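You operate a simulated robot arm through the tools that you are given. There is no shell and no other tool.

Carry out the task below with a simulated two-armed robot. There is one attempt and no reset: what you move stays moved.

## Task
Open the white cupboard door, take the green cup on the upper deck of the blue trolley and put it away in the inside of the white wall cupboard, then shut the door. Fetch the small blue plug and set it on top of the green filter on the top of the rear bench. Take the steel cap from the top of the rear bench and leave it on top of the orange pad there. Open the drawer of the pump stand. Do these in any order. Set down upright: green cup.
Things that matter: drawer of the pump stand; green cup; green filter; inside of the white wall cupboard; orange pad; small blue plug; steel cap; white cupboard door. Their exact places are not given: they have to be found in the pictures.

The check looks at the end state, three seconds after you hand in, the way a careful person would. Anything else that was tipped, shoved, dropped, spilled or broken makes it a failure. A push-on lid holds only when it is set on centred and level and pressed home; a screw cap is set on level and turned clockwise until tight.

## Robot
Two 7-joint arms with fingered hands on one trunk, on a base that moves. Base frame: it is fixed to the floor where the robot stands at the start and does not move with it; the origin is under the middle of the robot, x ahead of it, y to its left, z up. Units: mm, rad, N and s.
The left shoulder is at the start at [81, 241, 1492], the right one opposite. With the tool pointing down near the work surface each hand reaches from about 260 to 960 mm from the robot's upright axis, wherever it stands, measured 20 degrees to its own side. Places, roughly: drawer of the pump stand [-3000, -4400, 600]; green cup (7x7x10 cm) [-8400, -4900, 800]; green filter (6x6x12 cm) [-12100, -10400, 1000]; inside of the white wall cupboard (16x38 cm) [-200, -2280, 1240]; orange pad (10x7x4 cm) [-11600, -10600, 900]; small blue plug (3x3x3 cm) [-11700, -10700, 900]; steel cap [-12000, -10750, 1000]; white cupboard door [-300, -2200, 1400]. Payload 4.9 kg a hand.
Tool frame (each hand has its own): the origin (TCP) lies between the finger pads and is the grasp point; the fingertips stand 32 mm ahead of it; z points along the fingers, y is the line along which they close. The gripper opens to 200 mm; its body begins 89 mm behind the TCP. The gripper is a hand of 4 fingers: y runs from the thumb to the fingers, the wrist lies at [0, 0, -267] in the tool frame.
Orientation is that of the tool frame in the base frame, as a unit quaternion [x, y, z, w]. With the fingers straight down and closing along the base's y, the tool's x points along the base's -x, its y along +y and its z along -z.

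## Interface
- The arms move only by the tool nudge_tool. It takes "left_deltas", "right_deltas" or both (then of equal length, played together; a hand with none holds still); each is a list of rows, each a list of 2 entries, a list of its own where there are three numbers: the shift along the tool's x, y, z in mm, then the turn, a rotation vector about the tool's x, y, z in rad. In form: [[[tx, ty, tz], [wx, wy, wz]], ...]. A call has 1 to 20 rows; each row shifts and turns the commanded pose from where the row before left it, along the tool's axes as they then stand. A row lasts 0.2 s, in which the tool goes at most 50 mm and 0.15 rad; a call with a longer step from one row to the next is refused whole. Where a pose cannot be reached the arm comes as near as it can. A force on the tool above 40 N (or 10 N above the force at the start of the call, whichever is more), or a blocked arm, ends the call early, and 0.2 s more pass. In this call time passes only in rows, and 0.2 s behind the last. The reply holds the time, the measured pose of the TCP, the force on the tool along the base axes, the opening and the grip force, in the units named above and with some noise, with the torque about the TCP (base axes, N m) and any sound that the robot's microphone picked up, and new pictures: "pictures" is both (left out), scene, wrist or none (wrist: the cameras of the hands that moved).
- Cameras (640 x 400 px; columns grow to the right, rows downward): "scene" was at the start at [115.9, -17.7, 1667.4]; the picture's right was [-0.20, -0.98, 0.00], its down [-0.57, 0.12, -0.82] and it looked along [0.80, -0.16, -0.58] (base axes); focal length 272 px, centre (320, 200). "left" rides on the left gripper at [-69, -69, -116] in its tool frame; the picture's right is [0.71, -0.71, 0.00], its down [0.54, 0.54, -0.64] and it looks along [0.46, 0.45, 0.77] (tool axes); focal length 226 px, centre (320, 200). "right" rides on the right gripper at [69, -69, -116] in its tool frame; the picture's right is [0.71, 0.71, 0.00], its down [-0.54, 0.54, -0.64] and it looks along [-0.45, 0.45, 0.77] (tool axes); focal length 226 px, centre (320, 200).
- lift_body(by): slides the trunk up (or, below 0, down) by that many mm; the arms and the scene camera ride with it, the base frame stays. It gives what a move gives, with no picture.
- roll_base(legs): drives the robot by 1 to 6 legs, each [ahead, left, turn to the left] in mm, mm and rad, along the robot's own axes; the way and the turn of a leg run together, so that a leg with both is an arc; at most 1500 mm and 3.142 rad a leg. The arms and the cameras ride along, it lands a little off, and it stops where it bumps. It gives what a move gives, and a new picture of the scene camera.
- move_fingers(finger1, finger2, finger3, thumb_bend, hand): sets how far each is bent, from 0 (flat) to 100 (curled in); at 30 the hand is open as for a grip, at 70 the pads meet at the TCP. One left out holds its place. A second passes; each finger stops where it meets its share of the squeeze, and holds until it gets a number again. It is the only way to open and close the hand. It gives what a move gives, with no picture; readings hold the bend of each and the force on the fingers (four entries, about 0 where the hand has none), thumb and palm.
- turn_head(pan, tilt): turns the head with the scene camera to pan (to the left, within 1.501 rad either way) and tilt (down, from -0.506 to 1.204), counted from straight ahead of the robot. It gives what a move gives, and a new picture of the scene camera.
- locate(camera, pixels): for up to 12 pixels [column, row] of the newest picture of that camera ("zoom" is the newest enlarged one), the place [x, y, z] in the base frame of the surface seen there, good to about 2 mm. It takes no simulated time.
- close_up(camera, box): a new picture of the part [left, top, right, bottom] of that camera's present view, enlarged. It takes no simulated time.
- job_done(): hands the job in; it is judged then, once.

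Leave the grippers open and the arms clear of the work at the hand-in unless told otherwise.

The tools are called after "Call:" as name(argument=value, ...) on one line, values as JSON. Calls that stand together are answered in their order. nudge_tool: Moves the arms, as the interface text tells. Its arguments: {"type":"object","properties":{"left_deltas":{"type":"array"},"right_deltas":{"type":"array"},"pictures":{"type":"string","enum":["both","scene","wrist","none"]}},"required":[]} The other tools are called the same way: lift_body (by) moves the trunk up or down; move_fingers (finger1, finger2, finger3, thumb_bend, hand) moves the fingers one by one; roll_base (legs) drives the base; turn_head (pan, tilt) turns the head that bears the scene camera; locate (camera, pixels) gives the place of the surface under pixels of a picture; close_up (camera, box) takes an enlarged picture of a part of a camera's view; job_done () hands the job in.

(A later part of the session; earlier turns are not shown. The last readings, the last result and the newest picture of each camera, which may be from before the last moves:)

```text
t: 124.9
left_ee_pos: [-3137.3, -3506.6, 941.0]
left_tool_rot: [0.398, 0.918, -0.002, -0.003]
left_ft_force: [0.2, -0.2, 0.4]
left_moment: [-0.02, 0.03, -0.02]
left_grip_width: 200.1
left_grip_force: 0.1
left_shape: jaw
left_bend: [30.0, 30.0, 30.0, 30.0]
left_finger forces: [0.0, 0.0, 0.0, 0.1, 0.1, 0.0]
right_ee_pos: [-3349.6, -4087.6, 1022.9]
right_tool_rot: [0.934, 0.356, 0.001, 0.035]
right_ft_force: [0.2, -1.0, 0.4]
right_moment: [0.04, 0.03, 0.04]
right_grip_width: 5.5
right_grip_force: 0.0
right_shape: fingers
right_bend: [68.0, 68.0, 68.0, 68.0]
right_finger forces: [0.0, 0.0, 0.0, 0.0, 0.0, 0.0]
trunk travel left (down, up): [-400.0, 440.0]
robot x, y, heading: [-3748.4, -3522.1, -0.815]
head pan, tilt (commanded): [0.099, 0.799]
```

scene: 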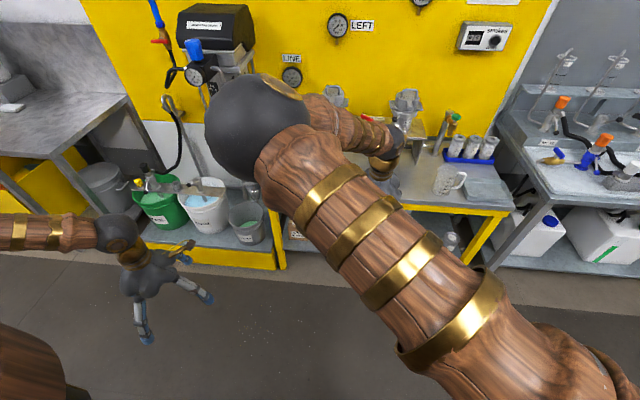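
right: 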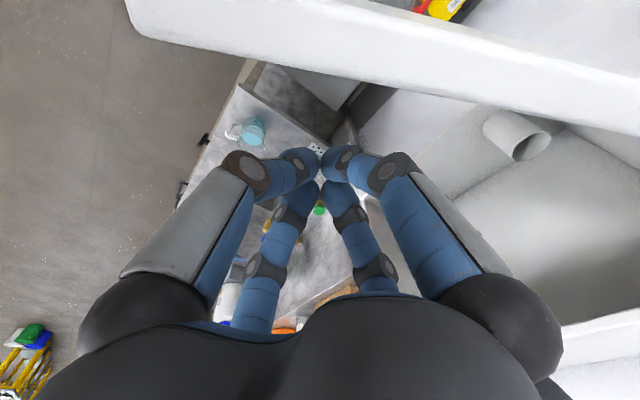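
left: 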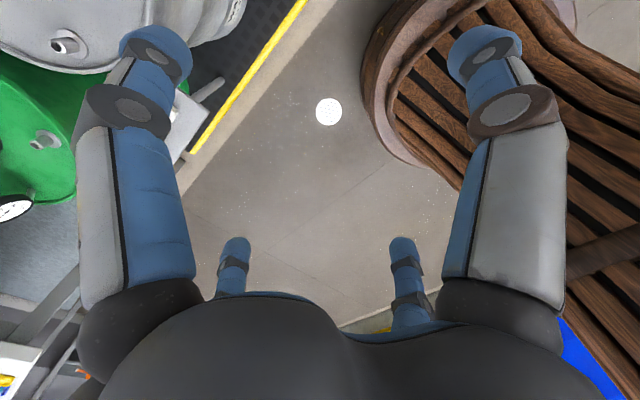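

Hand at u=5241, v=680, z=1023. I pitch it up 1.2 rad about x while moving 160 mm ahead, so it points at the stand (still well above the drawer).

Call:
nudge_tool(right_deltas=[[[0, 20, 0], [-0.145, 0, 0]], [[0, 19.8, 3], [-0.145, 0, 0]], [[0, 19.1, 5.9], [-0.145, 0, 0]], [[0, 18, 8.7], [-0.145, 0, 0]], [[0, 16.5, 11.3], [-0.145, 0, 0]], [[0, 14.6, 13.6], [-0.145, 0, 0]], [[0, 12.4, 15.7], [-0.145, 0, 0]], [[0, 10, 17.3], [-0.145, 0, 0]]], pictures="scene")

```text
t: 126.9
left_ee_pos: [-3137.6, -3509.3, 941.5]
left_tool_rot: [0.398, 0.917, 0.0, -0.001]
left_ft_force: [-0.5, -0.4, 1.3]
left_moment: [0.05, 0.01, 0.03]
left_grip_width: 199.6
left_grip_force: 0.2
left_shape: jaw
left_bend: [30.0, 30.0, 30.0, 30.0]
left_finger forces: [0.1, 0.1, 0.0, 0.0, 0.0, 0.1]
right_ee_pos: [-3144.0, -4159.2, 1204.4]
right_tool_rot: [0.756, 0.179, 0.357, 0.518]
right_ft_force: [-1.0, -1.1, -0.8]
right_moment: [-0.02, -0.01, 0.06]
right_grip_width: 5.6
right_grip_force: 0.0
right_shape: fingers
right_bend: [68.0, 68.0, 68.0, 68.0]
right_finger forces: [0.1, 0.0, 0.1, 0.1, 0.1, 0.0]
trunk travel left (down, up): [-400.0, 440.0]
robot x, y, heading: [-3749.4, -3525.8, -0.813]
head pan, tilt (commanded): [0.099, 0.799]
stopped in row 8 (right hand): the arm was blocked; the commanded pose is now the measured one
```

scene: 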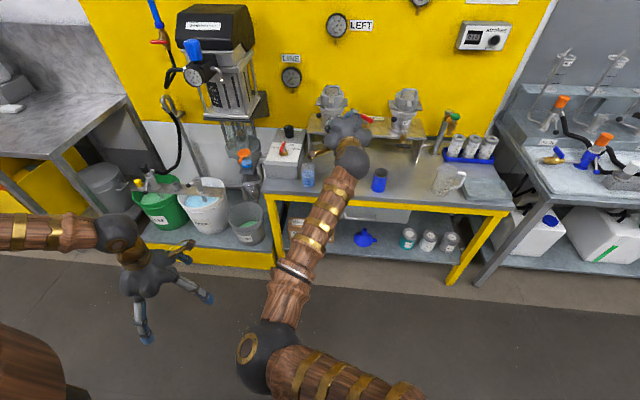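

The IK swung to the elbow-low posture: hand nearly level at u=5140, v=873, z=1204, touching nothing. For safety I roll back 60 mm, then lower the trunk 390 mm.

Call:
roll_base(legs=[[-60, 0, 0]])

Call:
lift_body(by=-390)

Call:
turn_head(pan=0.1, tilt=0.5)

```text
t: 127.8
left_ee_pos: [-3174.4, -3465.7, 939.6]
left_tool_rot: [0.398, 0.917, 0.001, -0.003]
left_ft_force: [-0.6, 0.1, -0.5]
left_moment: [0.05, 0.03, -0.02]
left_grip_width: 199.9
left_grip_force: 0.1
left_shape: jaw
left_bend: [30.0, 30.0, 30.0, 30.0]
left_finger forces: [0.0, 0.1, 0.0, 0.1, 0.0, 0.1]
right_ee_pos: [-3182.2, -4116.7, 1201.0]
right_tool_rot: [0.758, 0.179, 0.354, 0.519]
right_ft_force: [-0.5, -0.9, -0.3]
right_moment: [0.01, 0.0, 0.03]
right_grip_width: 5.7
right_grip_force: 0.0
right_shape: fingers
right_bend: [68.0, 68.0, 68.0, 68.0]
right_finger forces: [0.0, 0.1, 0.0, 0.0, 0.0, 0.0]
trunk travel left (down, up): [-400.0, 440.0]
robot x, y, heading: [-3784.6, -3483.4, -0.809]
head pan, tilt (commanded): [0.099, 0.799]
```

scene: 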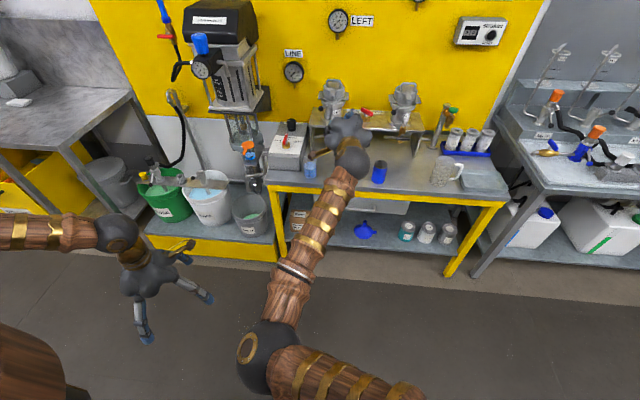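

```text
t: 131.6
left_ee_pos: [-3178.4, -3464.4, 551.3]
left_tool_rot: [0.398, 0.917, -0.001, -0.001]
left_ft_force: [-0.3, -0.1, 0.0]
left_moment: [-0.01, -0.05, 0.0]
left_grip_width: 199.8
left_grip_force: 0.0
left_shape: jaw
left_bend: [30.0, 30.0, 30.0, 30.0]
left_finger forces: [0.1, 0.0, 0.0, 0.0, 0.0, 0.1]
right_ee_pos: [-3183.4, -4115.0, 813.9]
right_tool_rot: [0.756, 0.179, 0.355, 0.52]
right_ft_force: [-0.3, -0.1, 0.5]
right_moment: [0.02, 0.01, -0.01]
right_grip_width: 5.1
right_grip_force: 0.0
right_shape: fingers
right_bend: [68.0, 68.0, 68.0, 68.0]
right_finger forces: [0.0, 0.0, 0.0, 0.0, 0.1, 0.0]
trunk travel left (down, up): [-10.0, 830.0]
robot x, y, heading: [-3785.7, -3485.0, -0.811]
head pan, tilt (commanded): [0.099, 0.799]
```

```text
t: 132.4
left_ee_pos: [-3178.5, -3464.3, 551.3]
left_tool_rot: [0.398, 0.917, -0.001, 0.0]
left_ft_force: [-0.4, -0.2, 0.7]
left_moment: [-0.04, 0.0, 0.0]
left_grip_width: 199.9
left_grip_force: 0.0
left_shape: jaw
left_bend: [30.0, 30.0, 30.0, 30.0]
left_finger forces: [0.0, 0.0, 0.1, 0.0, 0.0, 0.0]
right_ee_pos: [-3186.0, -4114.6, 815.4]
right_tool_rot: [0.756, 0.179, 0.354, 0.52]
right_ft_force: [0.3, 0.6, -0.2]
right_moment: [0.03, -0.01, 0.04]
right_grip_width: 5.5
right_grip_force: 0.1
right_shape: fingers
right_bend: [68.0, 68.0, 68.0, 68.0]
right_finger forces: [0.0, 0.0, 0.0, 0.0, 0.1, 0.0]
trunk travel left (down, up): [-10.0, 830.0]
robot x, y, heading: [-3783.2, -3485.2, -0.814]
head pan, tilt (commanded): [0.099, 0.499]
```

scene: 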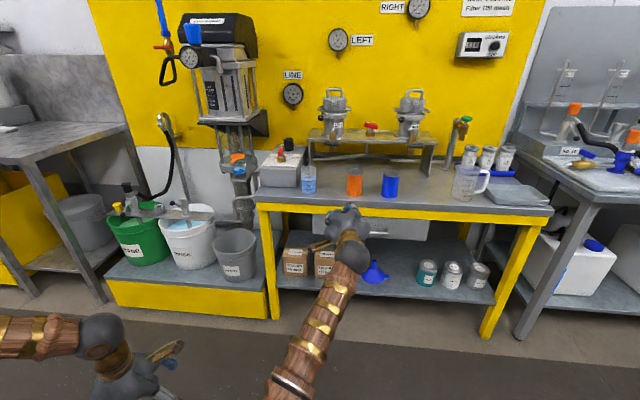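

Clear view now; drawer bar behind the hand at about (370,235). TCP u=5140, v=812, z=815. I roll the base right 106 mm, then lower the hand 100 mm with small steps.

Call:
roll_base(legs=[[0, -106, 0]])

Call:
nudge_tool(right_deltas=[[[-9, -23, 5], [0, 0, -0.06]], [[-9, -23, 5], [0, 0, -0.06]], [[-9, -23, 5], [0, 0, -0.06]], [[-9, -23, 5], [0, 0, -0.06]]], pictures="scene")

```text
t: 133.6
left_ee_pos: [-3254.7, -3536.5, 552.5]
left_tool_rot: [0.397, 0.918, -0.001, 0.0]
left_ft_force: [0.4, 0.0, 0.0]
left_moment: [0.04, -0.05, 0.02]
left_grip_width: 200.1
left_grip_force: 0.0
left_shape: jaw
left_bend: [30.0, 30.0, 30.0, 30.0]
left_finger forces: [0.0, 0.0, 0.1, 0.1, 0.0, 0.1]
right_ee_pos: [-3261.6, -4187.7, 814.4]
right_tool_rot: [0.757, 0.179, 0.355, 0.519]
right_ft_force: [-0.9, -0.3, 0.9]
right_moment: [0.01, -0.02, 0.02]
right_grip_width: 5.6
right_grip_force: 0.0
right_shape: fingers
right_bend: [68.0, 68.0, 68.0, 68.0]
right_finger forces: [0.0, 0.0, 0.0, 0.0, 0.0, 0.0]
trunk travel left (down, up): [-10.0, 830.0]
robot x, y, heading: [-3862.3, -3552.8, -0.813]
head pan, tilt (commanded): [0.099, 0.499]
```

scene: 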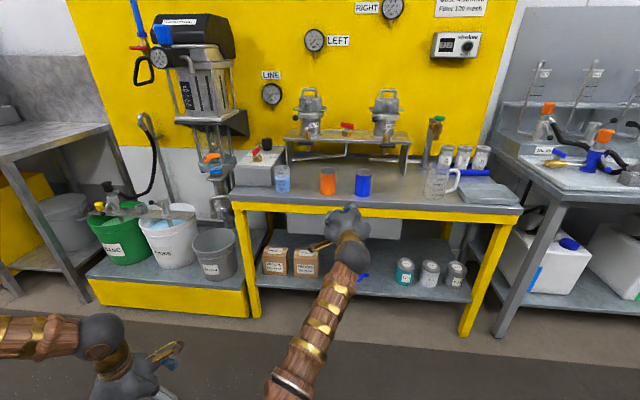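

```text
t: 134.6
left_ee_pos: [-3254.8, -3537.4, 552.1]
left_tool_rot: [0.398, 0.917, -0.001, 0.0]
left_ft_force: [-0.5, -1.0, -0.1]
left_moment: [0.01, 0.01, 0.02]
left_grip_width: 200.1
left_grip_force: 0.1
left_shape: jaw
left_bend: [30.0, 30.0, 30.0, 30.0]
left_finger forces: [0.0, 0.0, 0.0, 0.0, 0.0, 0.0]
right_ee_pos: [-3268.3, -4194.2, 714.1]
right_tool_rot: [0.729, 0.269, 0.289, 0.559]
right_ft_force: [0.2, 0.3, 0.3]
right_moment: [-0.03, -0.01, -0.02]
right_grip_width: 5.6
right_grip_force: 0.0
right_shape: fingers
right_bend: [68.0, 68.0, 68.0, 68.0]
right_finger forces: [0.0, 0.0, 0.1, 0.0, 0.0, 0.0]
trunk travel left (down, up): [-10.0, 830.0]
robot x, y, heading: [-3863.0, -3555.7, -0.809]
head pan, tilt (commanded): [0.099, 0.499]
```

scene: 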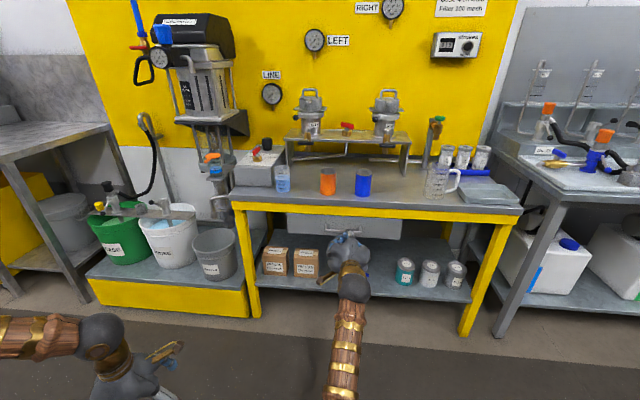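

Good control here. TCP u=5255, v=813, z=714, pitched 12° down. I open thumb/finger2 moderately and finger1/3 wide, then advance 100 mm.

Call:
move_fingers(hand="right", finger1=28, finger2=53, finger3=28, thumb_bend=48)

Call:
nudge_tool(right_deltas=[[[-1, -5, 35], [0, 0, 0]], [[-1, -5, 35], [0, 0, 0]], [[-1, -4, 35], [0, 0, 0]]], pictures="both")

```text
t: 135.6
left_ee_pos: [-3255.0, -3537.6, 550.9]
left_tool_rot: [0.398, 0.918, -0.001, -0.001]
left_ft_force: [-0.9, 0.4, -0.7]
left_moment: [-0.03, -0.01, -0.02]
left_grip_width: 199.8
left_grip_force: 0.0
left_shape: jaw
left_bend: [30.0, 30.0, 30.0, 30.0]
left_finger forces: [0.0, 0.0, 0.1, 0.0, 0.0, 0.0]
right_ee_pos: [-3269.4, -4195.0, 715.2]
right_tool_rot: [0.729, 0.269, 0.291, 0.559]
right_ft_force: [0.2, 0.6, -0.3]
right_moment: [0.0, 0.01, 0.0]
right_grip_width: 115.1
right_grip_force: 0.2
right_shape: fingers
right_bend: [28.0, 53.0, 28.0, 48.0]
right_finger forces: [0.0, 0.1, 0.0, 0.0, 0.0, 0.0]
trunk travel left (down, up): [-10.0, 830.0]
robot x, y, heading: [-3865.3, -3555.6, -0.811]
head pan, tilt (commanded): [0.099, 0.499]
```

```text
t: 136.4
left_ee_pos: [-3255.2, -3536.2, 551.1]
left_tool_rot: [0.398, 0.918, 0.0, -0.002]
left_ft_force: [1.7, -1.2, 0.2]
left_moment: [0.02, 0.01, -0.04]
left_grip_width: 199.9
left_grip_force: 0.1
left_shape: jaw
left_bend: [30.0, 30.0, 30.0, 30.0]
left_finger forces: [0.1, 0.1, 0.0, 0.0, 0.1, 0.0]
right_ee_pos: [-3195.9, -4262.1, 676.9]
right_tool_rot: [0.73, 0.269, 0.29, 0.557]
right_ft_force: [0.9, -0.1, -0.5]
right_moment: [-0.02, 0.0, -0.01]
right_grip_width: 115.1
right_grip_force: 0.1
right_shape: fingers
right_bend: [28.0, 53.0, 28.0, 48.0]
right_finger forces: [0.0, 0.0, 0.0, 0.0, 0.1, 0.0]
trunk travel left (down, up): [-10.0, 830.0]
robot x, y, heading: [-3859.8, -3556.7, -0.815]
head pan, tilt (commanded): [0.099, 0.499]
```

scene: 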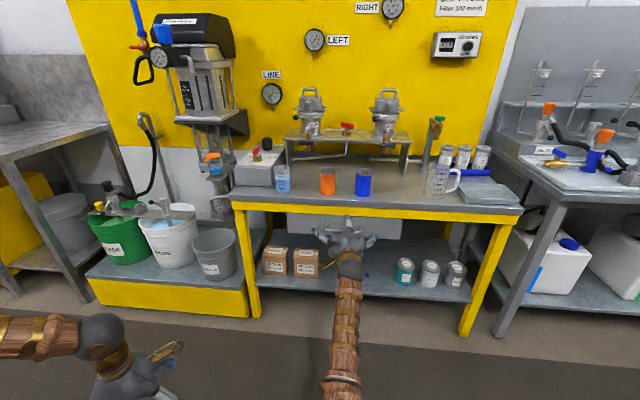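
right: 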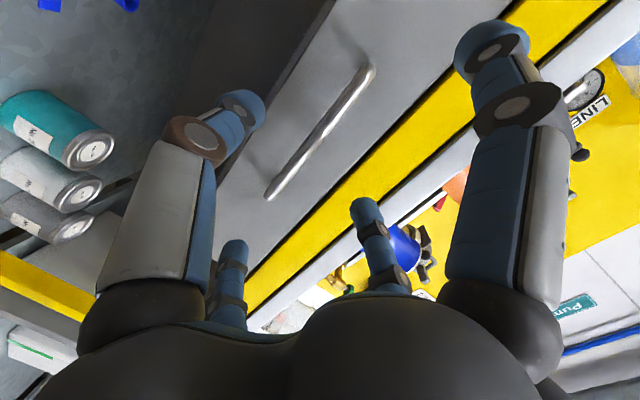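

TCP u=5249, v=912, z=677; the bar is seen between thumb and finger2. 50 mm more.

Call:
nudge_tool(right_deltas=[[[0, -4, 25], [0, 0, 0]], [[0, -4, 24], [0, 0, 0]]], pictures="wrist")

```text
t: 137.0
left_ee_pos: [-3257.0, -3536.0, 553.5]
left_tool_rot: [0.399, 0.917, -0.002, 0.0]
left_ft_force: [-0.5, 0.8, 1.1]
left_moment: [-0.08, -0.02, 0.03]
left_grip_width: 199.8
left_grip_force: 0.3
left_shape: jaw
left_bend: [30.0, 30.0, 30.0, 30.0]
left_finger forces: [0.1, 0.0, 0.1, 0.0, 0.0, 0.0]
right_ee_pos: [-3162.0, -4290.2, 664.7]
right_tool_rot: [0.729, 0.268, 0.291, 0.559]
right_ft_force: [-10.5, 9.4, 4.2]
right_moment: [-0.51, -0.51, -0.13]
right_grip_width: 115.3
right_grip_force: 7.0
right_shape: fingers
right_bend: [28.0, 53.0, 28.0, 48.0]
right_finger forces: [0.0, 14.1, 0.0, 0.1, 0.0, 0.0]
trunk travel left (down, up): [-10.0, 830.0]
robot x, y, heading: [-3864.9, -3555.7, -0.814]
head pan, tilt (commanded): [0.099, 0.499]
```

right: 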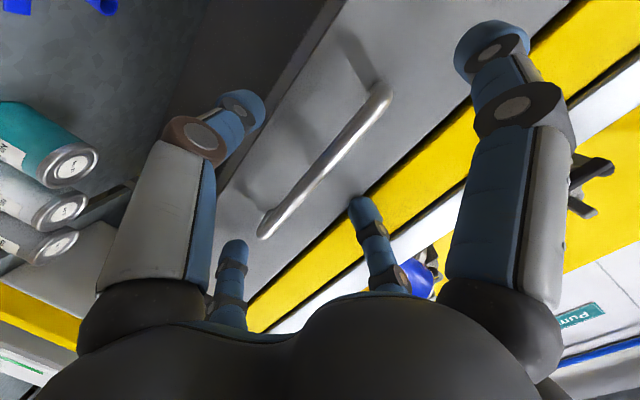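

finger2's tip touches the front (14 N); depth is right (TCP v=956, z=665). I close thumb and finger2 on the bar.

Call:
move_fingers(hand="right", finger2=80, thumb_bend=80)

Call:
close_up(camera="right", box=[0, 0, 640, 400])

```text
t: 138.0
left_ee_pos: [-3255.0, -3535.9, 551.7]
left_tool_rot: [0.398, 0.917, -0.001, -0.001]
left_ft_force: [0.4, 0.2, -0.6]
left_moment: [-0.05, 0.03, -0.01]
left_grip_width: 200.0
left_grip_force: 0.0
left_shape: jaw
left_bend: [30.0, 30.0, 30.0, 30.0]
left_finger forces: [0.0, 0.1, 0.0, 0.1, 0.0, 0.0]
right_ee_pos: [-3160.7, -4291.7, 659.9]
right_tool_rot: [0.73, 0.269, 0.29, 0.557]
right_ft_force: [-9.8, 8.2, -1.4]
right_moment: [-1.32, -1.36, -0.28]
right_grip_width: 98.4
right_grip_force: 27.4
right_shape: fingers
right_bend: [28.0, 49.0, 28.0, 68.0]
right_finger forces: [0.0, 32.0, 0.0, 0.0, 23.5, 0.0]
trunk travel left (down, up): [-10.0, 830.0]
robot x, y, heading: [-3863.9, -3557.9, -0.812]
head pan, tilt (commanded): [0.099, 0.499]
```

```text
1.00 times, centred on (320, 200) of right (not enlarged: the box is as wide or as high as the picture)
```

zoom: 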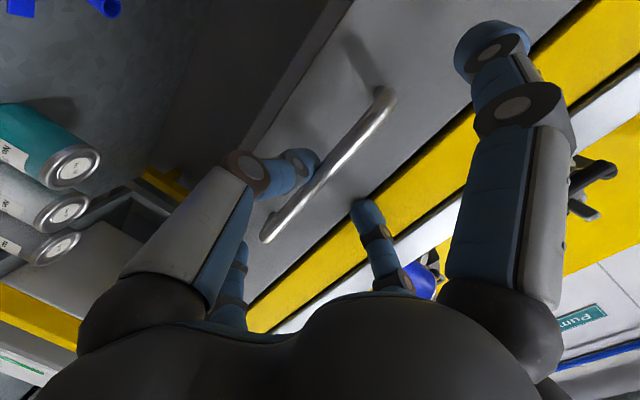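

finger2's tip is jammed on the front above the bar. I relax it, back off 14 mm and lower slightly, then close again.

Call:
move_fingers(hand="right", finger2=48, thumb_bend=55)

Call:
nudge_tool(right_deltas=[[[0, 0, -14], [0, 0, 0]]], pictures="none")

Call:
move_fingers(hand="right", finger2=80, thumb_bend=80)

Call:
close_up(camera="right", box=[0, 0, 640, 400])

```text
t: 139.0
left_ee_pos: [-3254.2, -3536.3, 553.4]
left_tool_rot: [0.398, 0.918, -0.001, -0.001]
left_ft_force: [0.2, -0.7, 0.1]
left_moment: [-0.01, 0.02, -0.02]
left_grip_width: 199.7
left_grip_force: 0.0
left_shape: jaw
left_bend: [30.0, 30.0, 30.0, 30.0]
left_finger forces: [0.0, 0.0, 0.0, 0.0, 0.0, 0.0]
right_ee_pos: [-3160.0, -4291.0, 660.5]
right_tool_rot: [0.729, 0.269, 0.291, 0.558]
right_ft_force: [-8.0, 8.2, 0.5]
right_moment: [-0.39, -0.37, -0.03]
right_grip_width: 107.5
right_grip_force: 5.2
right_shape: fingers
right_bend: [28.0, 50.0, 28.0, 55.0]
right_finger forces: [0.1, 11.3, 0.0, 0.1, 0.0, 0.0]
trunk travel left (down, up): [-10.0, 830.0]
robot x, y, heading: [-3864.2, -3557.9, -0.817]
head pan, tilt (commanded): [0.099, 0.499]
```

```text
t: 139.4
left_ee_pos: [-3254.3, -3536.1, 551.5]
left_tool_rot: [0.398, 0.917, -0.001, 0.0]
left_ft_force: [-0.3, 0.1, 0.8]
left_moment: [-0.02, 0.0, -0.01]
left_grip_width: 199.6
left_grip_force: 0.1
left_shape: jaw
left_bend: [30.0, 30.0, 30.0, 30.0]
left_finger forces: [0.0, 0.0, 0.0, 0.0, 0.0, 0.0]
right_ee_pos: [-3170.4, -4282.2, 663.9]
right_tool_rot: [0.729, 0.269, 0.29, 0.559]
right_ft_force: [0.6, -0.1, 1.0]
right_moment: [-0.04, 0.03, 0.0]
right_grip_width: 107.2
right_grip_force: 0.1
right_shape: fingers
right_bend: [28.0, 48.0, 28.0, 55.0]
right_finger forces: [0.0, 0.0, 0.0, 0.0, 0.0, 0.0]
trunk travel left (down, up): [-10.0, 830.0]
robot x, y, heading: [-3859.2, -3548.9, -0.813]
head pan, tilt (commanded): [0.099, 0.499]
```

```text
t: 140.4
left_ee_pos: [-3253.0, -3536.4, 550.3]
left_tool_rot: [0.398, 0.917, -0.001, -0.001]
left_ft_force: [0.3, -0.3, 0.0]
left_moment: [0.0, 0.0, -0.02]
left_grip_width: 199.9
left_grip_force: 0.2
left_shape: jaw
left_bend: [30.0, 30.0, 30.0, 30.0]
left_finger forces: [0.1, 0.0, 0.0, 0.0, 0.0, 0.1]
right_ee_pos: [-3170.5, -4283.5, 658.8]
right_tool_rot: [0.731, 0.27, 0.29, 0.556]
right_ft_force: [1.8, 0.6, -19.8]
right_moment: [0.33, 0.34, 0.06]
right_grip_width: 98.2
right_grip_force: 14.7
right_shape: fingers
right_bend: [28.0, 68.0, 28.0, 67.0]
right_finger forces: [0.0, 5.1, 0.0, 0.0, 24.8, 0.1]
trunk travel left (down, up): [-10.0, 830.0]
robot x, y, heading: [-3864.4, -3552.1, -0.816]
head pan, tilt (commanded): [0.099, 0.499]
```

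```text
1.00 times, centred on (320, 200) of right (not enlarged: the box is as wide or as high as the picture)
```

zoom: 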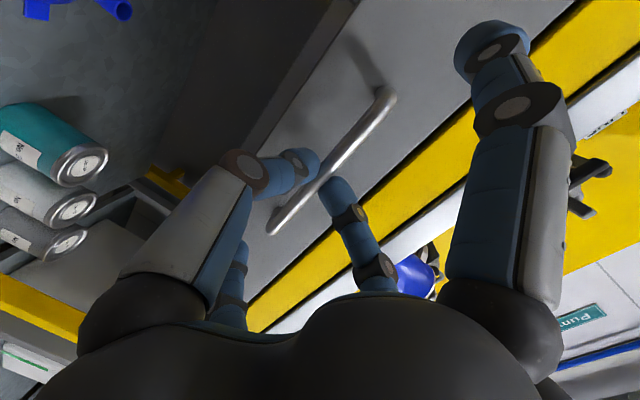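

Both pads now squeeze the bar (25 N / 5 N). I pull back 40 mm with the arm to test.

Call:
nudge_tool(right_deltas=[[[0, 2, -12], [0, 0, 0]], [[0, 2, -12], [0, 0, 0]], [[0, 2, -12], [0, 0, 0]]], pictures="both")

```text
t: 141.2
left_ee_pos: [-3252.3, -3536.6, 549.9]
left_tool_rot: [0.398, 0.917, -0.001, -0.002]
left_ft_force: [0.0, -0.3, -0.3]
left_moment: [-0.01, 0.03, 0.0]
left_grip_width: 200.0
left_grip_force: 0.1
left_shape: jaw
left_bend: [30.0, 30.0, 30.0, 30.0]
left_finger forces: [0.0, 0.1, 0.0, 0.1, 0.0, 0.1]
right_ee_pos: [-3195.8, -4258.7, 668.8]
right_tool_rot: [0.731, 0.271, 0.29, 0.554]
right_ft_force: [5.0, 5.7, -30.9]
right_moment: [0.55, 0.49, 0.16]
right_grip_width: 100.3
right_grip_force: 13.8
right_shape: fingers
right_bend: [28.0, 74.0, 28.0, 64.0]
right_finger forces: [0.0, 0.0, 0.0, 0.0, 28.3, 0.0]
trunk travel left (down, up): [-10.0, 830.0]
robot x, y, heading: [-3864.1, -3556.5, -0.816]
head pan, tilt (commanded): [0.099, 0.499]
```

scene: 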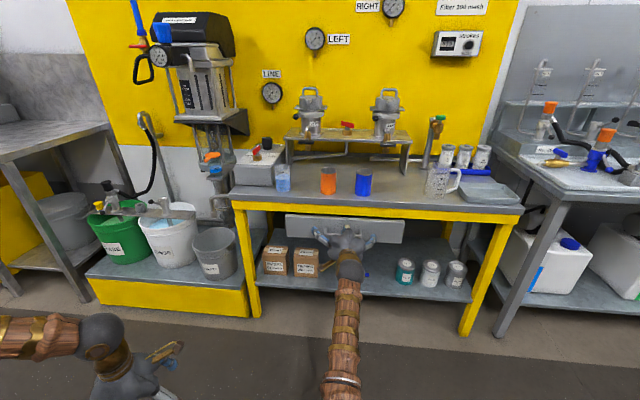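
right: 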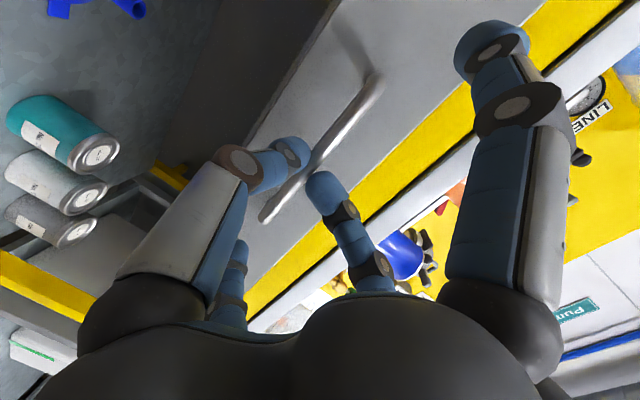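

The drawer has begun to slide out. I tighten the two fingers and lower the hand a bit, then pull by rolling the base back.

Call:
nudge_tool(right_deltas=[[[0, -5, 0], [0, 0, 0]]], pictures="none")

Call:
move_fingers(hand="right", finger2=90, thumb_bend=90)

Call:
roll_base(legs=[[-80, 0, 0]])

```text
t: 141.6
left_ee_pos: [-3252.6, -3537.4, 550.7]
left_tool_rot: [0.399, 0.917, 0.001, -0.002]
left_ft_force: [0.7, -0.8, -0.2]
left_moment: [0.01, -0.01, 0.02]
left_grip_width: 199.8
left_grip_force: 0.1
left_shape: jaw
left_bend: [30.0, 30.0, 30.0, 30.0]
left_finger forces: [0.1, 0.0, 0.0, 0.0, 0.0, 0.1]
right_ee_pos: [-3195.3, -4259.3, 668.5]
right_tool_rot: [0.731, 0.269, 0.29, 0.557]
right_ft_force: [6.6, 5.1, -24.7]
right_moment: [0.45, 0.37, 0.23]
right_grip_width: 99.9
right_grip_force: 11.5
right_shape: fingers
right_bend: [28.0, 74.0, 28.0, 65.0]
right_finger forces: [0.0, 0.1, 0.1, 0.0, 22.4, 0.0]
trunk travel left (down, up): [-10.0, 830.0]
robot x, y, heading: [-3857.0, -3552.8, -0.811]
head pan, tilt (commanded): [0.099, 0.499]
```

```text
t: 142.6
left_ee_pos: [-3255.2, -3538.1, 551.3]
left_tool_rot: [0.398, 0.917, -0.001, -0.001]
left_ft_force: [-0.4, 0.7, 0.3]
left_moment: [0.0, 0.03, 0.01]
left_grip_width: 199.9
left_grip_force: 0.0
left_shape: jaw
left_bend: [30.0, 30.0, 30.0, 30.0]
left_finger forces: [0.1, 0.1, 0.1, 0.0, 0.0, 0.0]
right_ee_pos: [-3197.8, -4260.4, 673.8]
right_tool_rot: [0.729, 0.267, 0.291, 0.56]
right_ft_force: [-0.1, 0.4, 0.1]
right_moment: [-0.01, 0.01, 0.01]
right_grip_width: 99.4
right_grip_force: 0.1
right_shape: fingers
right_bend: [28.0, 100.0, 28.0, 85.0]
right_finger forces: [0.0, 0.1, 0.0, 0.0, 0.0, 0.1]
trunk travel left (down, up): [-10.0, 830.0]
robot x, y, heading: [-3864.3, -3559.3, -0.808]
head pan, tilt (commanded): [0.099, 0.499]
```

```text
t: 143.6
left_ee_pos: [-3309.7, -3478.8, 552.7]
left_tool_rot: [0.399, 0.917, -0.001, -0.001]
left_ft_force: [-0.4, 0.1, 0.2]
left_moment: [-0.03, -0.03, 0.01]
left_grip_width: 199.9
left_grip_force: 0.1
left_shape: jaw
left_bend: [30.0, 30.0, 30.0, 30.0]
left_finger forces: [0.0, 0.1, 0.0, 0.1, 0.1, 0.0]
right_ee_pos: [-3251.4, -4201.0, 672.2]
right_tool_rot: [0.729, 0.268, 0.29, 0.559]
right_ft_force: [-0.1, -0.1, 0.8]
right_moment: [0.03, 0.03, -0.03]
right_grip_width: 99.3
right_grip_force: 0.1
right_shape: fingers
right_bend: [28.0, 100.0, 28.0, 85.0]
right_finger forces: [0.0, 0.0, 0.1, 0.0, 0.0, 0.1]
trunk travel left (down, up): [-10.0, 830.0]
robot x, y, heading: [-3915.6, -3499.0, -0.809]
head pan, tilt (commanded): [0.099, 0.499]
```

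scene: 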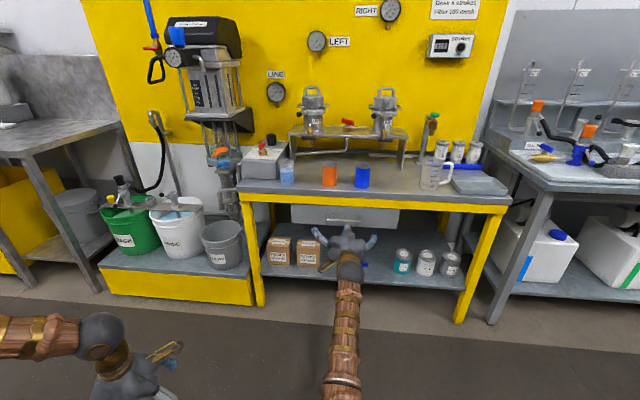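

The fingers slipped off the bar when tightened. I check how far the drawer is out.

Call:
close_up(camera="scene", box=[270, 180, 430, 280])

Call:
locate(camera="scene", pixels=[[300, 212], [390, 214], [330, 217], [345, 219], [360, 220], [300, 203], [380, 205]])

```text
4.00 times, centred on (350, 230) of scene
```

zoom: 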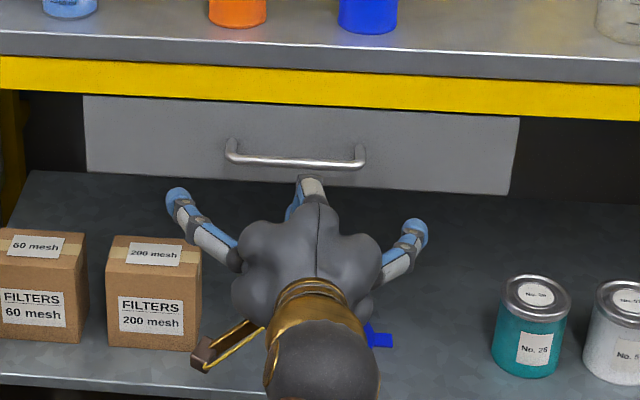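

```text
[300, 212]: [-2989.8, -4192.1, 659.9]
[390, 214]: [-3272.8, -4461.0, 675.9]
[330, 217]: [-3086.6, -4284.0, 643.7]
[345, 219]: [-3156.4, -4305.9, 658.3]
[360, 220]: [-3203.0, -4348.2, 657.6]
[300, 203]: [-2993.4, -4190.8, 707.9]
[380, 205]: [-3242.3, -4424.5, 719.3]
```

The drawer has not moved (front still v≈1003): the bar was only at the very fingertips. I level the hand fully (pitch +14°, roll fix) and preset thumb/finger2 narrower so they can go deeper.

Call:
move_fingers(hand="right", finger2=59, thumb_bend=57)

Call:
nudge_tool(right_deltas=[[[0, 0, 0], [-0.09, 0, -0.04]], [[0, 0, 0], [-0.09, 0, -0.04]], [[0, 0, 0], [-0.09, 0, -0.04]]], pictures="none")

```text
t: 144.6
left_ee_pos: [-3309.8, -3479.1, 552.2]
left_tool_rot: [0.398, 0.917, -0.001, 0.0]
left_ft_force: [0.4, 0.1, 0.6]
left_moment: [-0.01, 0.0, 0.0]
left_grip_width: 199.6
left_grip_force: 0.0
left_shape: jaw
left_bend: [30.0, 30.0, 30.0, 30.0]
left_finger forces: [0.0, 0.1, 0.0, 0.1, 0.0, 0.2]
right_ee_pos: [-3251.1, -4201.9, 671.0]
right_tool_rot: [0.729, 0.269, 0.291, 0.558]
right_ft_force: [0.0, 0.5, -0.6]
right_moment: [-0.03, 0.02, 0.02]
right_grip_width: 106.4
right_grip_force: 0.1
right_shape: fingers
right_bend: [28.0, 59.0, 28.0, 56.0]
right_finger forces: [0.0, 0.0, 0.1, 0.0, 0.0, 0.0]
trunk travel left (down, up): [-10.0, 830.0]
robot x, y, heading: [-3921.1, -3497.6, -0.81]
head pan, tilt (commanded): [0.099, 0.499]
```

```text
t: 145.4
left_ee_pos: [-3309.6, -3479.4, 551.3]
left_tool_rot: [0.398, 0.917, 0.0, 0.0]
left_ft_force: [0.1, -0.6, -0.9]
left_moment: [0.06, 0.03, 0.01]
left_grip_width: 200.0
left_grip_force: 0.0
left_shape: jaw
left_bend: [30.0, 30.0, 30.0, 30.0]
left_finger forces: [0.0, 0.0, 0.1, 0.0, 0.0, 0.0]
right_ee_pos: [-3252.7, -4202.9, 670.5]
right_tool_rot: [0.63, 0.27, 0.289, 0.668]
right_ft_force: [1.1, 0.8, 0.9]
right_moment: [-0.03, 0.03, 0.01]
right_grip_width: 106.2
right_grip_force: 0.0
right_shape: fingers
right_bend: [28.0, 59.0, 28.0, 56.0]
right_finger forces: [0.1, 0.0, 0.0, 0.1, 0.0, 0.0]
trunk travel left (down, up): [-10.0, 830.0]
robot x, y, heading: [-3919.6, -3498.6, -0.813]
head pan, tilt (commanded): [0.099, 0.499]
```

Level now (pitch +3°). I advance 105 mm, then creep the last part.

Call:
nudge_tool(right_deltas=[[[-1.5, -10, 35], [0, 0, 0]], [[-1.5, -9.5, 35], [0, 0, 0]], [[-1, 0, 35], [0, 0, 0]], [[0, 0, 10], [0, 0, 0]]], pictures="wrist")

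```text
t: 146.4
left_ee_pos: [-3308.8, -3477.8, 550.3]
left_tool_rot: [0.398, 0.917, -0.001, 0.0]
left_ft_force: [-0.4, 0.4, 1.2]
left_moment: [-0.01, 0.01, -0.02]
left_grip_width: 199.8
left_grip_force: 0.1
left_shape: jaw
left_bend: [30.0, 30.0, 30.0, 30.0]
left_finger forces: [0.0, 0.0, 0.1, 0.0, 0.0, 0.0]
right_ee_pos: [-3169.7, -4283.8, 659.2]
right_tool_rot: [0.63, 0.271, 0.289, 0.668]
right_ft_force: [-0.2, -0.2, 0.6]
right_moment: [0.0, 0.0, 0.0]
right_grip_width: 106.5
right_grip_force: 0.1
right_shape: fingers
right_bend: [28.0, 59.0, 28.0, 56.0]
right_finger forces: [0.0, 0.0, 0.0, 0.1, 0.1, 0.0]
trunk travel left (down, up): [-10.0, 830.0]
robot x, y, heading: [-3914.4, -3499.1, -0.815]
head pan, tilt (commanded): [0.099, 0.499]
```

right: 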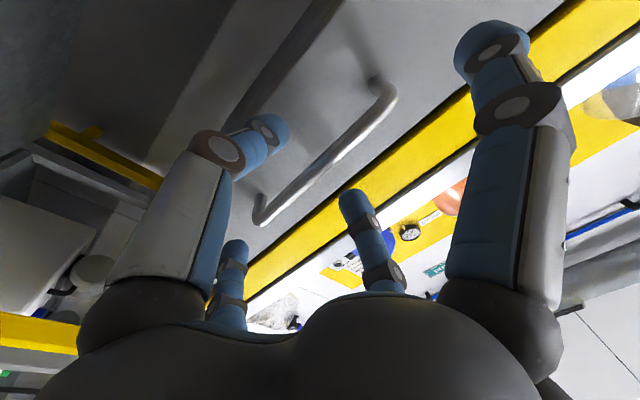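

TCP v=946, z=659. 18 mm more in two small steps.

Call:
nudge_tool(right_deltas=[[[0, 0, 9], [0, 0, 0]], [[0, 0, 9], [0, 0, 0]]], pictures="wrist")

```text
t: 147.1
left_ee_pos: [-3309.5, -3478.6, 552.4]
left_tool_rot: [0.398, 0.917, -0.001, 0.0]
left_ft_force: [0.4, -0.6, 0.1]
left_moment: [0.02, 0.03, -0.01]
left_grip_width: 199.8
left_grip_force: 0.0
left_shape: jaw
left_bend: [30.0, 30.0, 30.0, 30.0]
left_finger forces: [0.1, 0.0, 0.1, 0.0, 0.0, 0.1]
right_ee_pos: [-3160.7, -4293.7, 652.0]
right_tool_rot: [0.634, 0.271, 0.289, 0.664]
right_ft_force: [-8.2, 7.0, 1.7]
right_moment: [0.22, 0.3, -0.1]
right_grip_width: 104.7
right_grip_force: 5.5
right_shape: fingers
right_bend: [28.0, 59.0, 28.0, 57.0]
right_finger forces: [0.0, 0.0, 0.0, 0.0, 10.9, 0.0]
trunk travel left (down, up): [-10.0, 830.0]
robot x, y, heading: [-3917.9, -3496.2, -0.812]
head pan, tilt (commanded): [0.099, 0.499]
stopped in row 2 (right hand): the force on the tool passed its limit at 44 N (the readings are from after the stop); the commanded pose is now the measured one
```

right: 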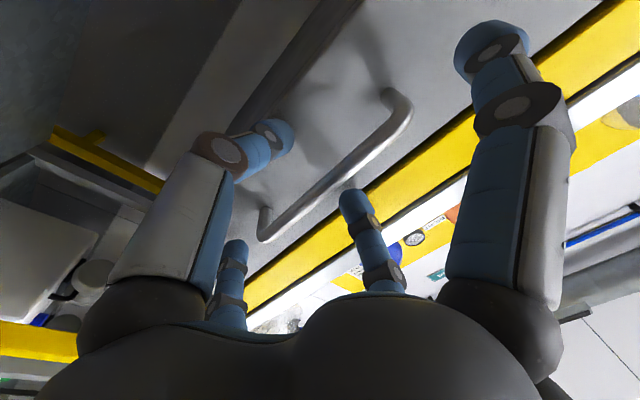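

The thumb tip touches the drawer front (TCP v=960). I close both fingers now.

Call:
move_fingers(hand="right", finger2=78, thumb_bend=78)

Call:
close_up(camera="right", box=[0, 0, 640, 400])

```text
t: 148.1
left_ee_pos: [-3309.9, -3478.8, 550.6]
left_tool_rot: [0.397, 0.918, -0.001, -0.002]
left_ft_force: [0.0, -0.1, -0.2]
left_moment: [0.03, 0.01, 0.0]
left_grip_width: 199.8
left_grip_force: 0.1
left_shape: jaw
left_bend: [30.0, 30.0, 30.0, 30.0]
left_finger forces: [0.1, 0.0, 0.1, 0.0, 0.0, 0.1]
right_ee_pos: [-3159.2, -4295.3, 651.5]
right_tool_rot: [0.634, 0.271, 0.29, 0.664]
right_ft_force: [3.6, -2.8, -1.8]
right_moment: [0.01, 0.01, 0.0]
right_grip_width: 97.9
right_grip_force: 0.1
right_shape: fingers
right_bend: [28.0, 75.0, 28.0, 73.0]
right_finger forces: [0.0, 0.1, 0.0, 0.0, 0.1, 0.0]
trunk travel left (down, up): [-10.0, 830.0]
robot x, y, heading: [-3917.5, -3496.4, -0.817]
head pan, tilt (commanded): [0.099, 0.499]
```

```text
1.00 times, centred on (320, 200) of right (not enlarged: the box is as wide or as high as the picture)
```

zoom: 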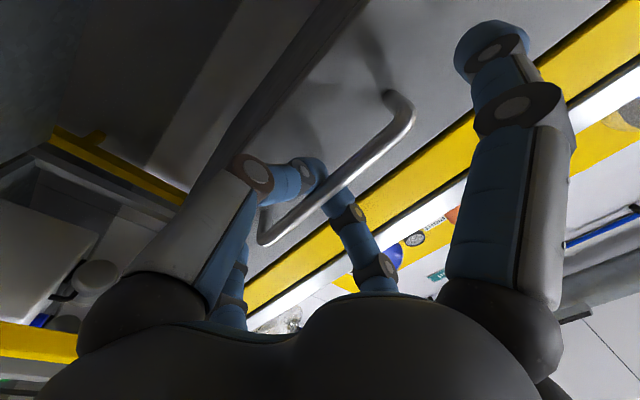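

The tips have closed behind the bar (75/73, like the door). I pull back gently.

Call:
nudge_tool(right_deltas=[[[0, 0, -12], [0, 0, 0]], [[0, 0, -12], [0, 0, 0]], [[0, 0, -12], [0, 0, 0]], [[0, 0, -12], [0, 0, 0]]], pictures="both")

```text
t: 149.1
left_ee_pos: [-3308.8, -3479.3, 551.8]
left_tool_rot: [0.398, 0.917, -0.001, 0.0]
left_ft_force: [0.1, 0.4, -0.5]
left_moment: [0.0, 0.02, 0.01]
left_grip_width: 199.9
left_grip_force: 0.0
left_shape: jaw
left_bend: [30.0, 30.0, 30.0, 30.0]
left_finger forces: [0.1, 0.0, 0.0, 0.0, 0.0, 0.0]
right_ee_pos: [-3196.0, -4261.7, 650.6]
right_tool_rot: [0.633, 0.271, 0.289, 0.665]
right_ft_force: [-1.4, 1.2, -0.1]
right_moment: [0.04, -0.01, -0.11]
right_grip_width: 97.3
right_grip_force: 0.4
right_shape: fingers
right_bend: [28.0, 76.0, 28.0, 73.0]
right_finger forces: [0.0, 0.1, 0.9, 0.1, 0.0, 0.1]
trunk travel left (down, up): [-10.0, 830.0]
robot x, y, heading: [-3916.4, -3498.0, -0.808]
head pan, tilt (commanded): [0.099, 0.499]
```

scene: 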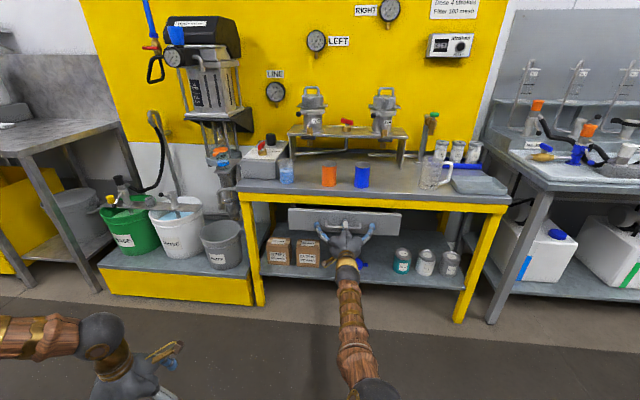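
right: 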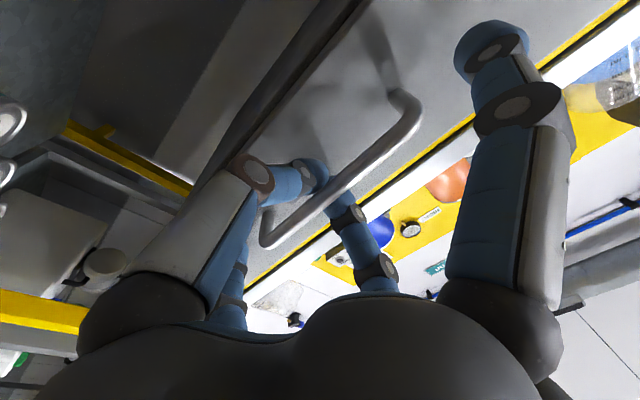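

The drawer now comes along. I continue by rolling the base back 220 mm.

Call:
roll_base(legs=[[-110, 0, 0], [-110, 0, 0]])

Call:
close_up(camera="scene", box=[230, 150, 470, 330])

```text
t: 151.1
left_ee_pos: [-3461.5, -3318.9, 552.5]
left_tool_rot: [0.399, 0.917, -0.001, -0.001]
left_ft_force: [-0.7, 0.7, 0.3]
left_moment: [-0.05, -0.02, -0.02]
left_grip_width: 199.9
left_grip_force: 0.0
left_shape: jaw
left_bend: [30.0, 30.0, 30.0, 30.0]
left_finger forces: [0.1, 0.0, 0.0, 0.1, 0.0, 0.1]
right_ee_pos: [-3346.9, -4102.6, 651.0]
right_tool_rot: [0.634, 0.271, 0.289, 0.664]
right_ft_force: [0.3, -1.2, -2.2]
right_moment: [0.07, 0.02, -0.01]
right_grip_width: 97.7
right_grip_force: 0.0
right_shape: fingers
right_bend: [28.0, 76.0, 28.0, 74.0]
right_finger forces: [0.1, 0.0, 0.2, 0.0, 0.0, 0.0]
trunk travel left (down, up): [-10.0, 830.0]
robot x, y, heading: [-4067.8, -3338.0, -0.811]
head pan, tilt (commanded): [0.099, 0.499]
```

scene: 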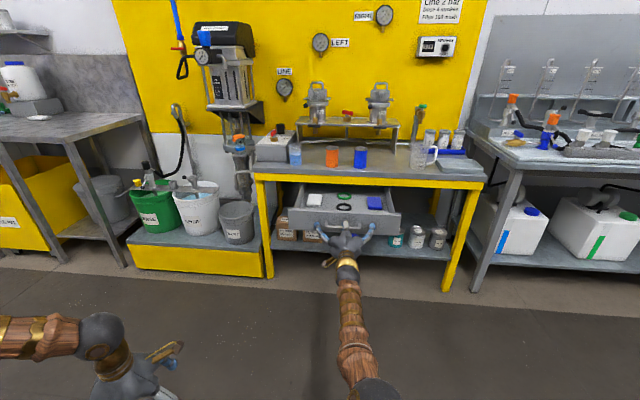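

```text
2.22 times, centred on (350, 240) of scene
```

zoom: 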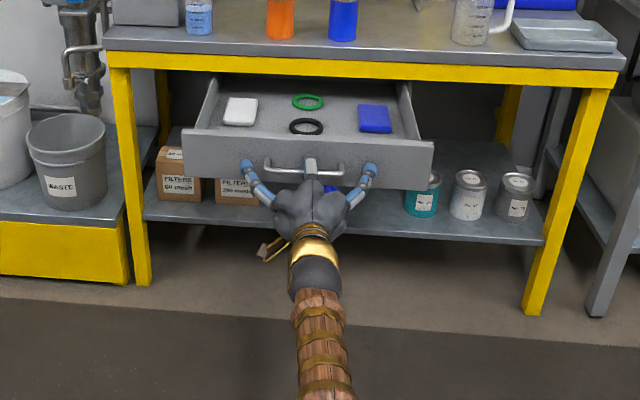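

The drawer is about 265 mm out. I pull a little further (50 mm) with the arm to see whether it still travels.

Call:
nudge_tool(right_deltas=[[[0, 0, -15], [0, 0, 0]], [[0, 0, -15], [0, 0, 0]], [[0, 0, -15], [0, 0, 0]]], pictures="none")

Call:
close_up(camera="scene", box=[230, 150, 470, 330])

```text
t: 151.9
left_ee_pos: [-3459.8, -3320.9, 551.3]
left_tool_rot: [0.399, 0.917, -0.001, -0.001]
left_ft_force: [-0.6, 0.5, 0.1]
left_moment: [0.01, 0.0, -0.01]
left_grip_width: 200.0
left_grip_force: 0.1
left_shape: jaw
left_bend: [30.0, 30.0, 30.0, 30.0]
left_finger forces: [0.0, 0.0, 0.0, 0.0, 0.0, 0.0]
right_ee_pos: [-3378.8, -4072.1, 645.4]
right_tool_rot: [0.635, 0.271, 0.289, 0.664]
right_ft_force: [15.3, -13.3, -5.6]
right_moment: [0.15, 0.1, 0.01]
right_grip_width: 98.0
right_grip_force: 10.6
right_shape: fingers
right_bend: [28.0, 67.0, 28.0, 72.0]
right_finger forces: [0.1, 8.9, 0.0, 0.1, 10.9, 0.1]
trunk travel left (down, up): [-10.0, 830.0]
robot x, y, heading: [-4065.8, -3336.2, -0.81]
head pan, tilt (commanded): [0.099, 0.499]
```

```text
2.22 times, centred on (350, 240) of scene
```

zoom: 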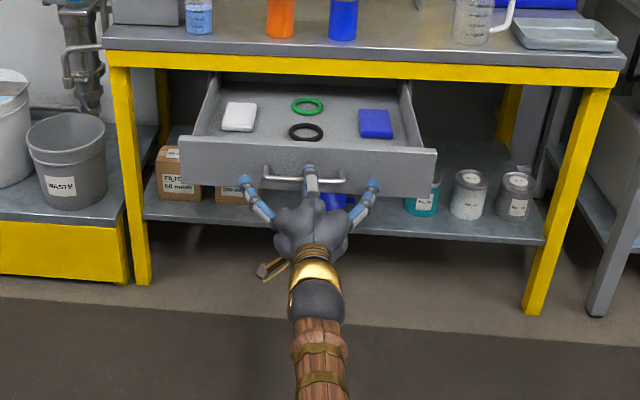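

The drawer is at its stop (20 N pull). I open the thumb and finger2 to release, then roll the base back clear.

Call:
move_fingers(hand="right", finger2=40, thumb_bend=40)

Call:
roll_base(legs=[[-200, 0, 0]])

Call:
close_up(camera="scene", box=[230, 150, 470, 330])

```text
t: 152.9
left_ee_pos: [-3460.3, -3318.2, 551.2]
left_tool_rot: [0.399, 0.917, -0.001, -0.001]
left_ft_force: [0.6, -0.6, 0.7]
left_moment: [0.0, -0.01, 0.0]
left_grip_width: 199.9
left_grip_force: 0.1
left_shape: jaw
left_bend: [30.0, 30.0, 30.0, 30.0]
left_finger forces: [0.0, 0.1, 0.0, 0.0, 0.1, 0.1]
right_ee_pos: [-3379.4, -4071.4, 648.3]
right_tool_rot: [0.635, 0.271, 0.289, 0.664]
right_ft_force: [0.8, 0.6, -0.5]
right_moment: [-0.02, 0.01, 0.02]
right_grip_width: 126.6
right_grip_force: 0.1
right_shape: fingers
right_bend: [28.0, 40.0, 28.0, 40.0]
right_finger forces: [0.1, 0.0, 0.1, 0.0, 0.1, 0.1]
trunk travel left (down, up): [-10.0, 830.0]
robot x, y, heading: [-4069.2, -3338.1, -0.811]
head pan, tilt (commanded): [0.099, 0.499]
```

```text
t: 154.5
left_ee_pos: [-3597.3, -3173.8, 552.7]
left_tool_rot: [0.399, 0.917, -0.001, 0.0]
left_ft_force: [0.6, -0.1, 0.9]
left_moment: [-0.06, 0.0, 0.03]
left_grip_width: 199.9
left_grip_force: 0.0
left_shape: jaw
left_bend: [30.0, 30.0, 30.0, 30.0]
left_finger forces: [0.0, 0.0, 0.0, 0.1, 0.1, 0.0]
right_ee_pos: [-3516.4, -3925.0, 648.4]
right_tool_rot: [0.634, 0.27, 0.29, 0.664]
right_ft_force: [-0.1, 0.5, 0.5]
right_moment: [-0.02, 0.0, -0.01]
right_grip_width: 126.4
right_grip_force: 0.0
right_shape: fingers
right_bend: [28.0, 40.0, 28.0, 40.0]
right_finger forces: [0.1, 0.0, 0.0, 0.1, 0.0, 0.1]
trunk travel left (down, up): [-10.0, 830.0]
robot x, y, heading: [-4208.5, -3192.6, -0.818]
head pan, tilt (commanded): [0.099, 0.499]
```

scene: 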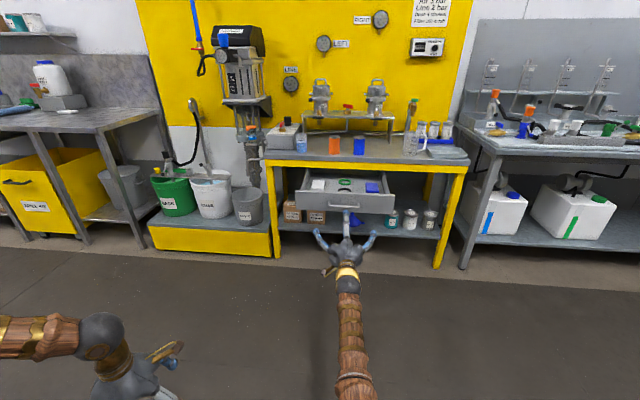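

```text
2.22 times, centred on (350, 240) of scene
```

zoom: 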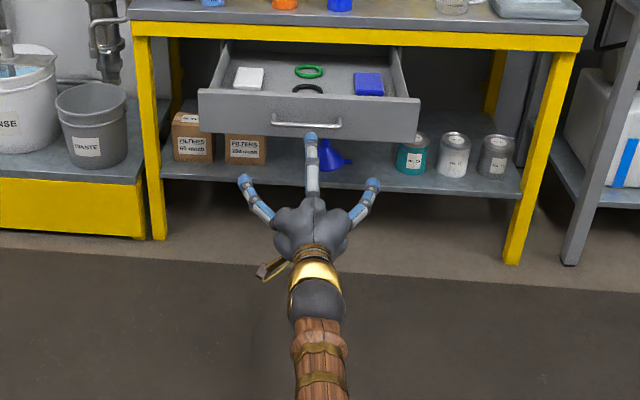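

The drawer is done. Next the cup: the blue trolley lies further along at u≈9475, v≈-2190. I look right along the aisle.

Call:
turn_head(pan=-1.5, tilt=0.2)

Call:
close_up(camera="scene", box=[280, 100, 600, 300])

```text
t: 156.1
left_ee_pos: [-3598.2, -3172.2, 551.6]
left_tool_rot: [0.399, 0.917, -0.001, 0.0]
left_ft_force: [1.6, -0.4, -0.1]
left_moment: [-0.02, 0.02, -0.02]
left_grip_width: 199.7
left_grip_force: 0.2
left_shape: jaw
left_bend: [30.0, 30.0, 30.0, 30.0]
left_finger forces: [0.0, 0.0, 0.1, 0.1, 0.0, 0.1]
right_ee_pos: [-3517.3, -3926.5, 648.8]
right_tool_rot: [0.634, 0.271, 0.289, 0.664]
right_ft_force: [-0.5, 0.3, 0.2]
right_moment: [0.01, 0.0, 0.01]
right_grip_width: 126.4
right_grip_force: 0.1
right_shape: fingers
right_bend: [28.0, 40.0, 28.0, 40.0]
right_finger forces: [0.0, 0.1, 0.0, 0.0, 0.0, 0.2]
trunk travel left (down, up): [-10.0, 830.0]
robot x, y, heading: [-4205.4, -3194.2, -0.82]
head pan, tilt (commanded): [-1.499, 0.201]
```

scene: 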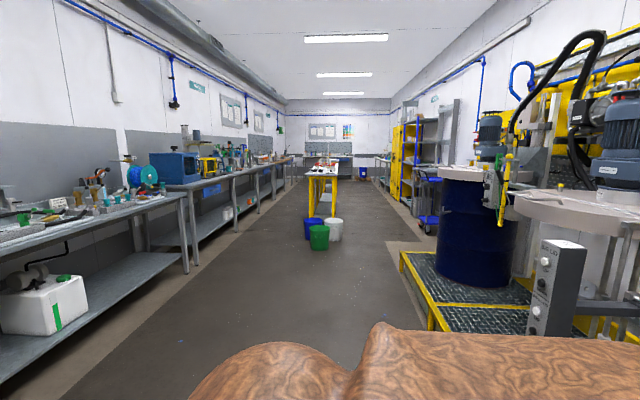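

```text
2.00 times, centred on (440, 200) of scene
```

zoom: 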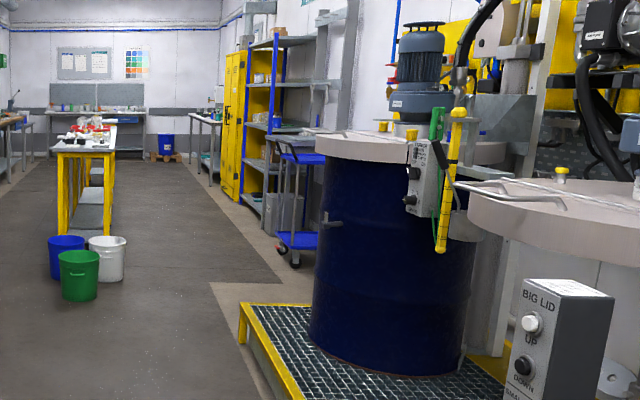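

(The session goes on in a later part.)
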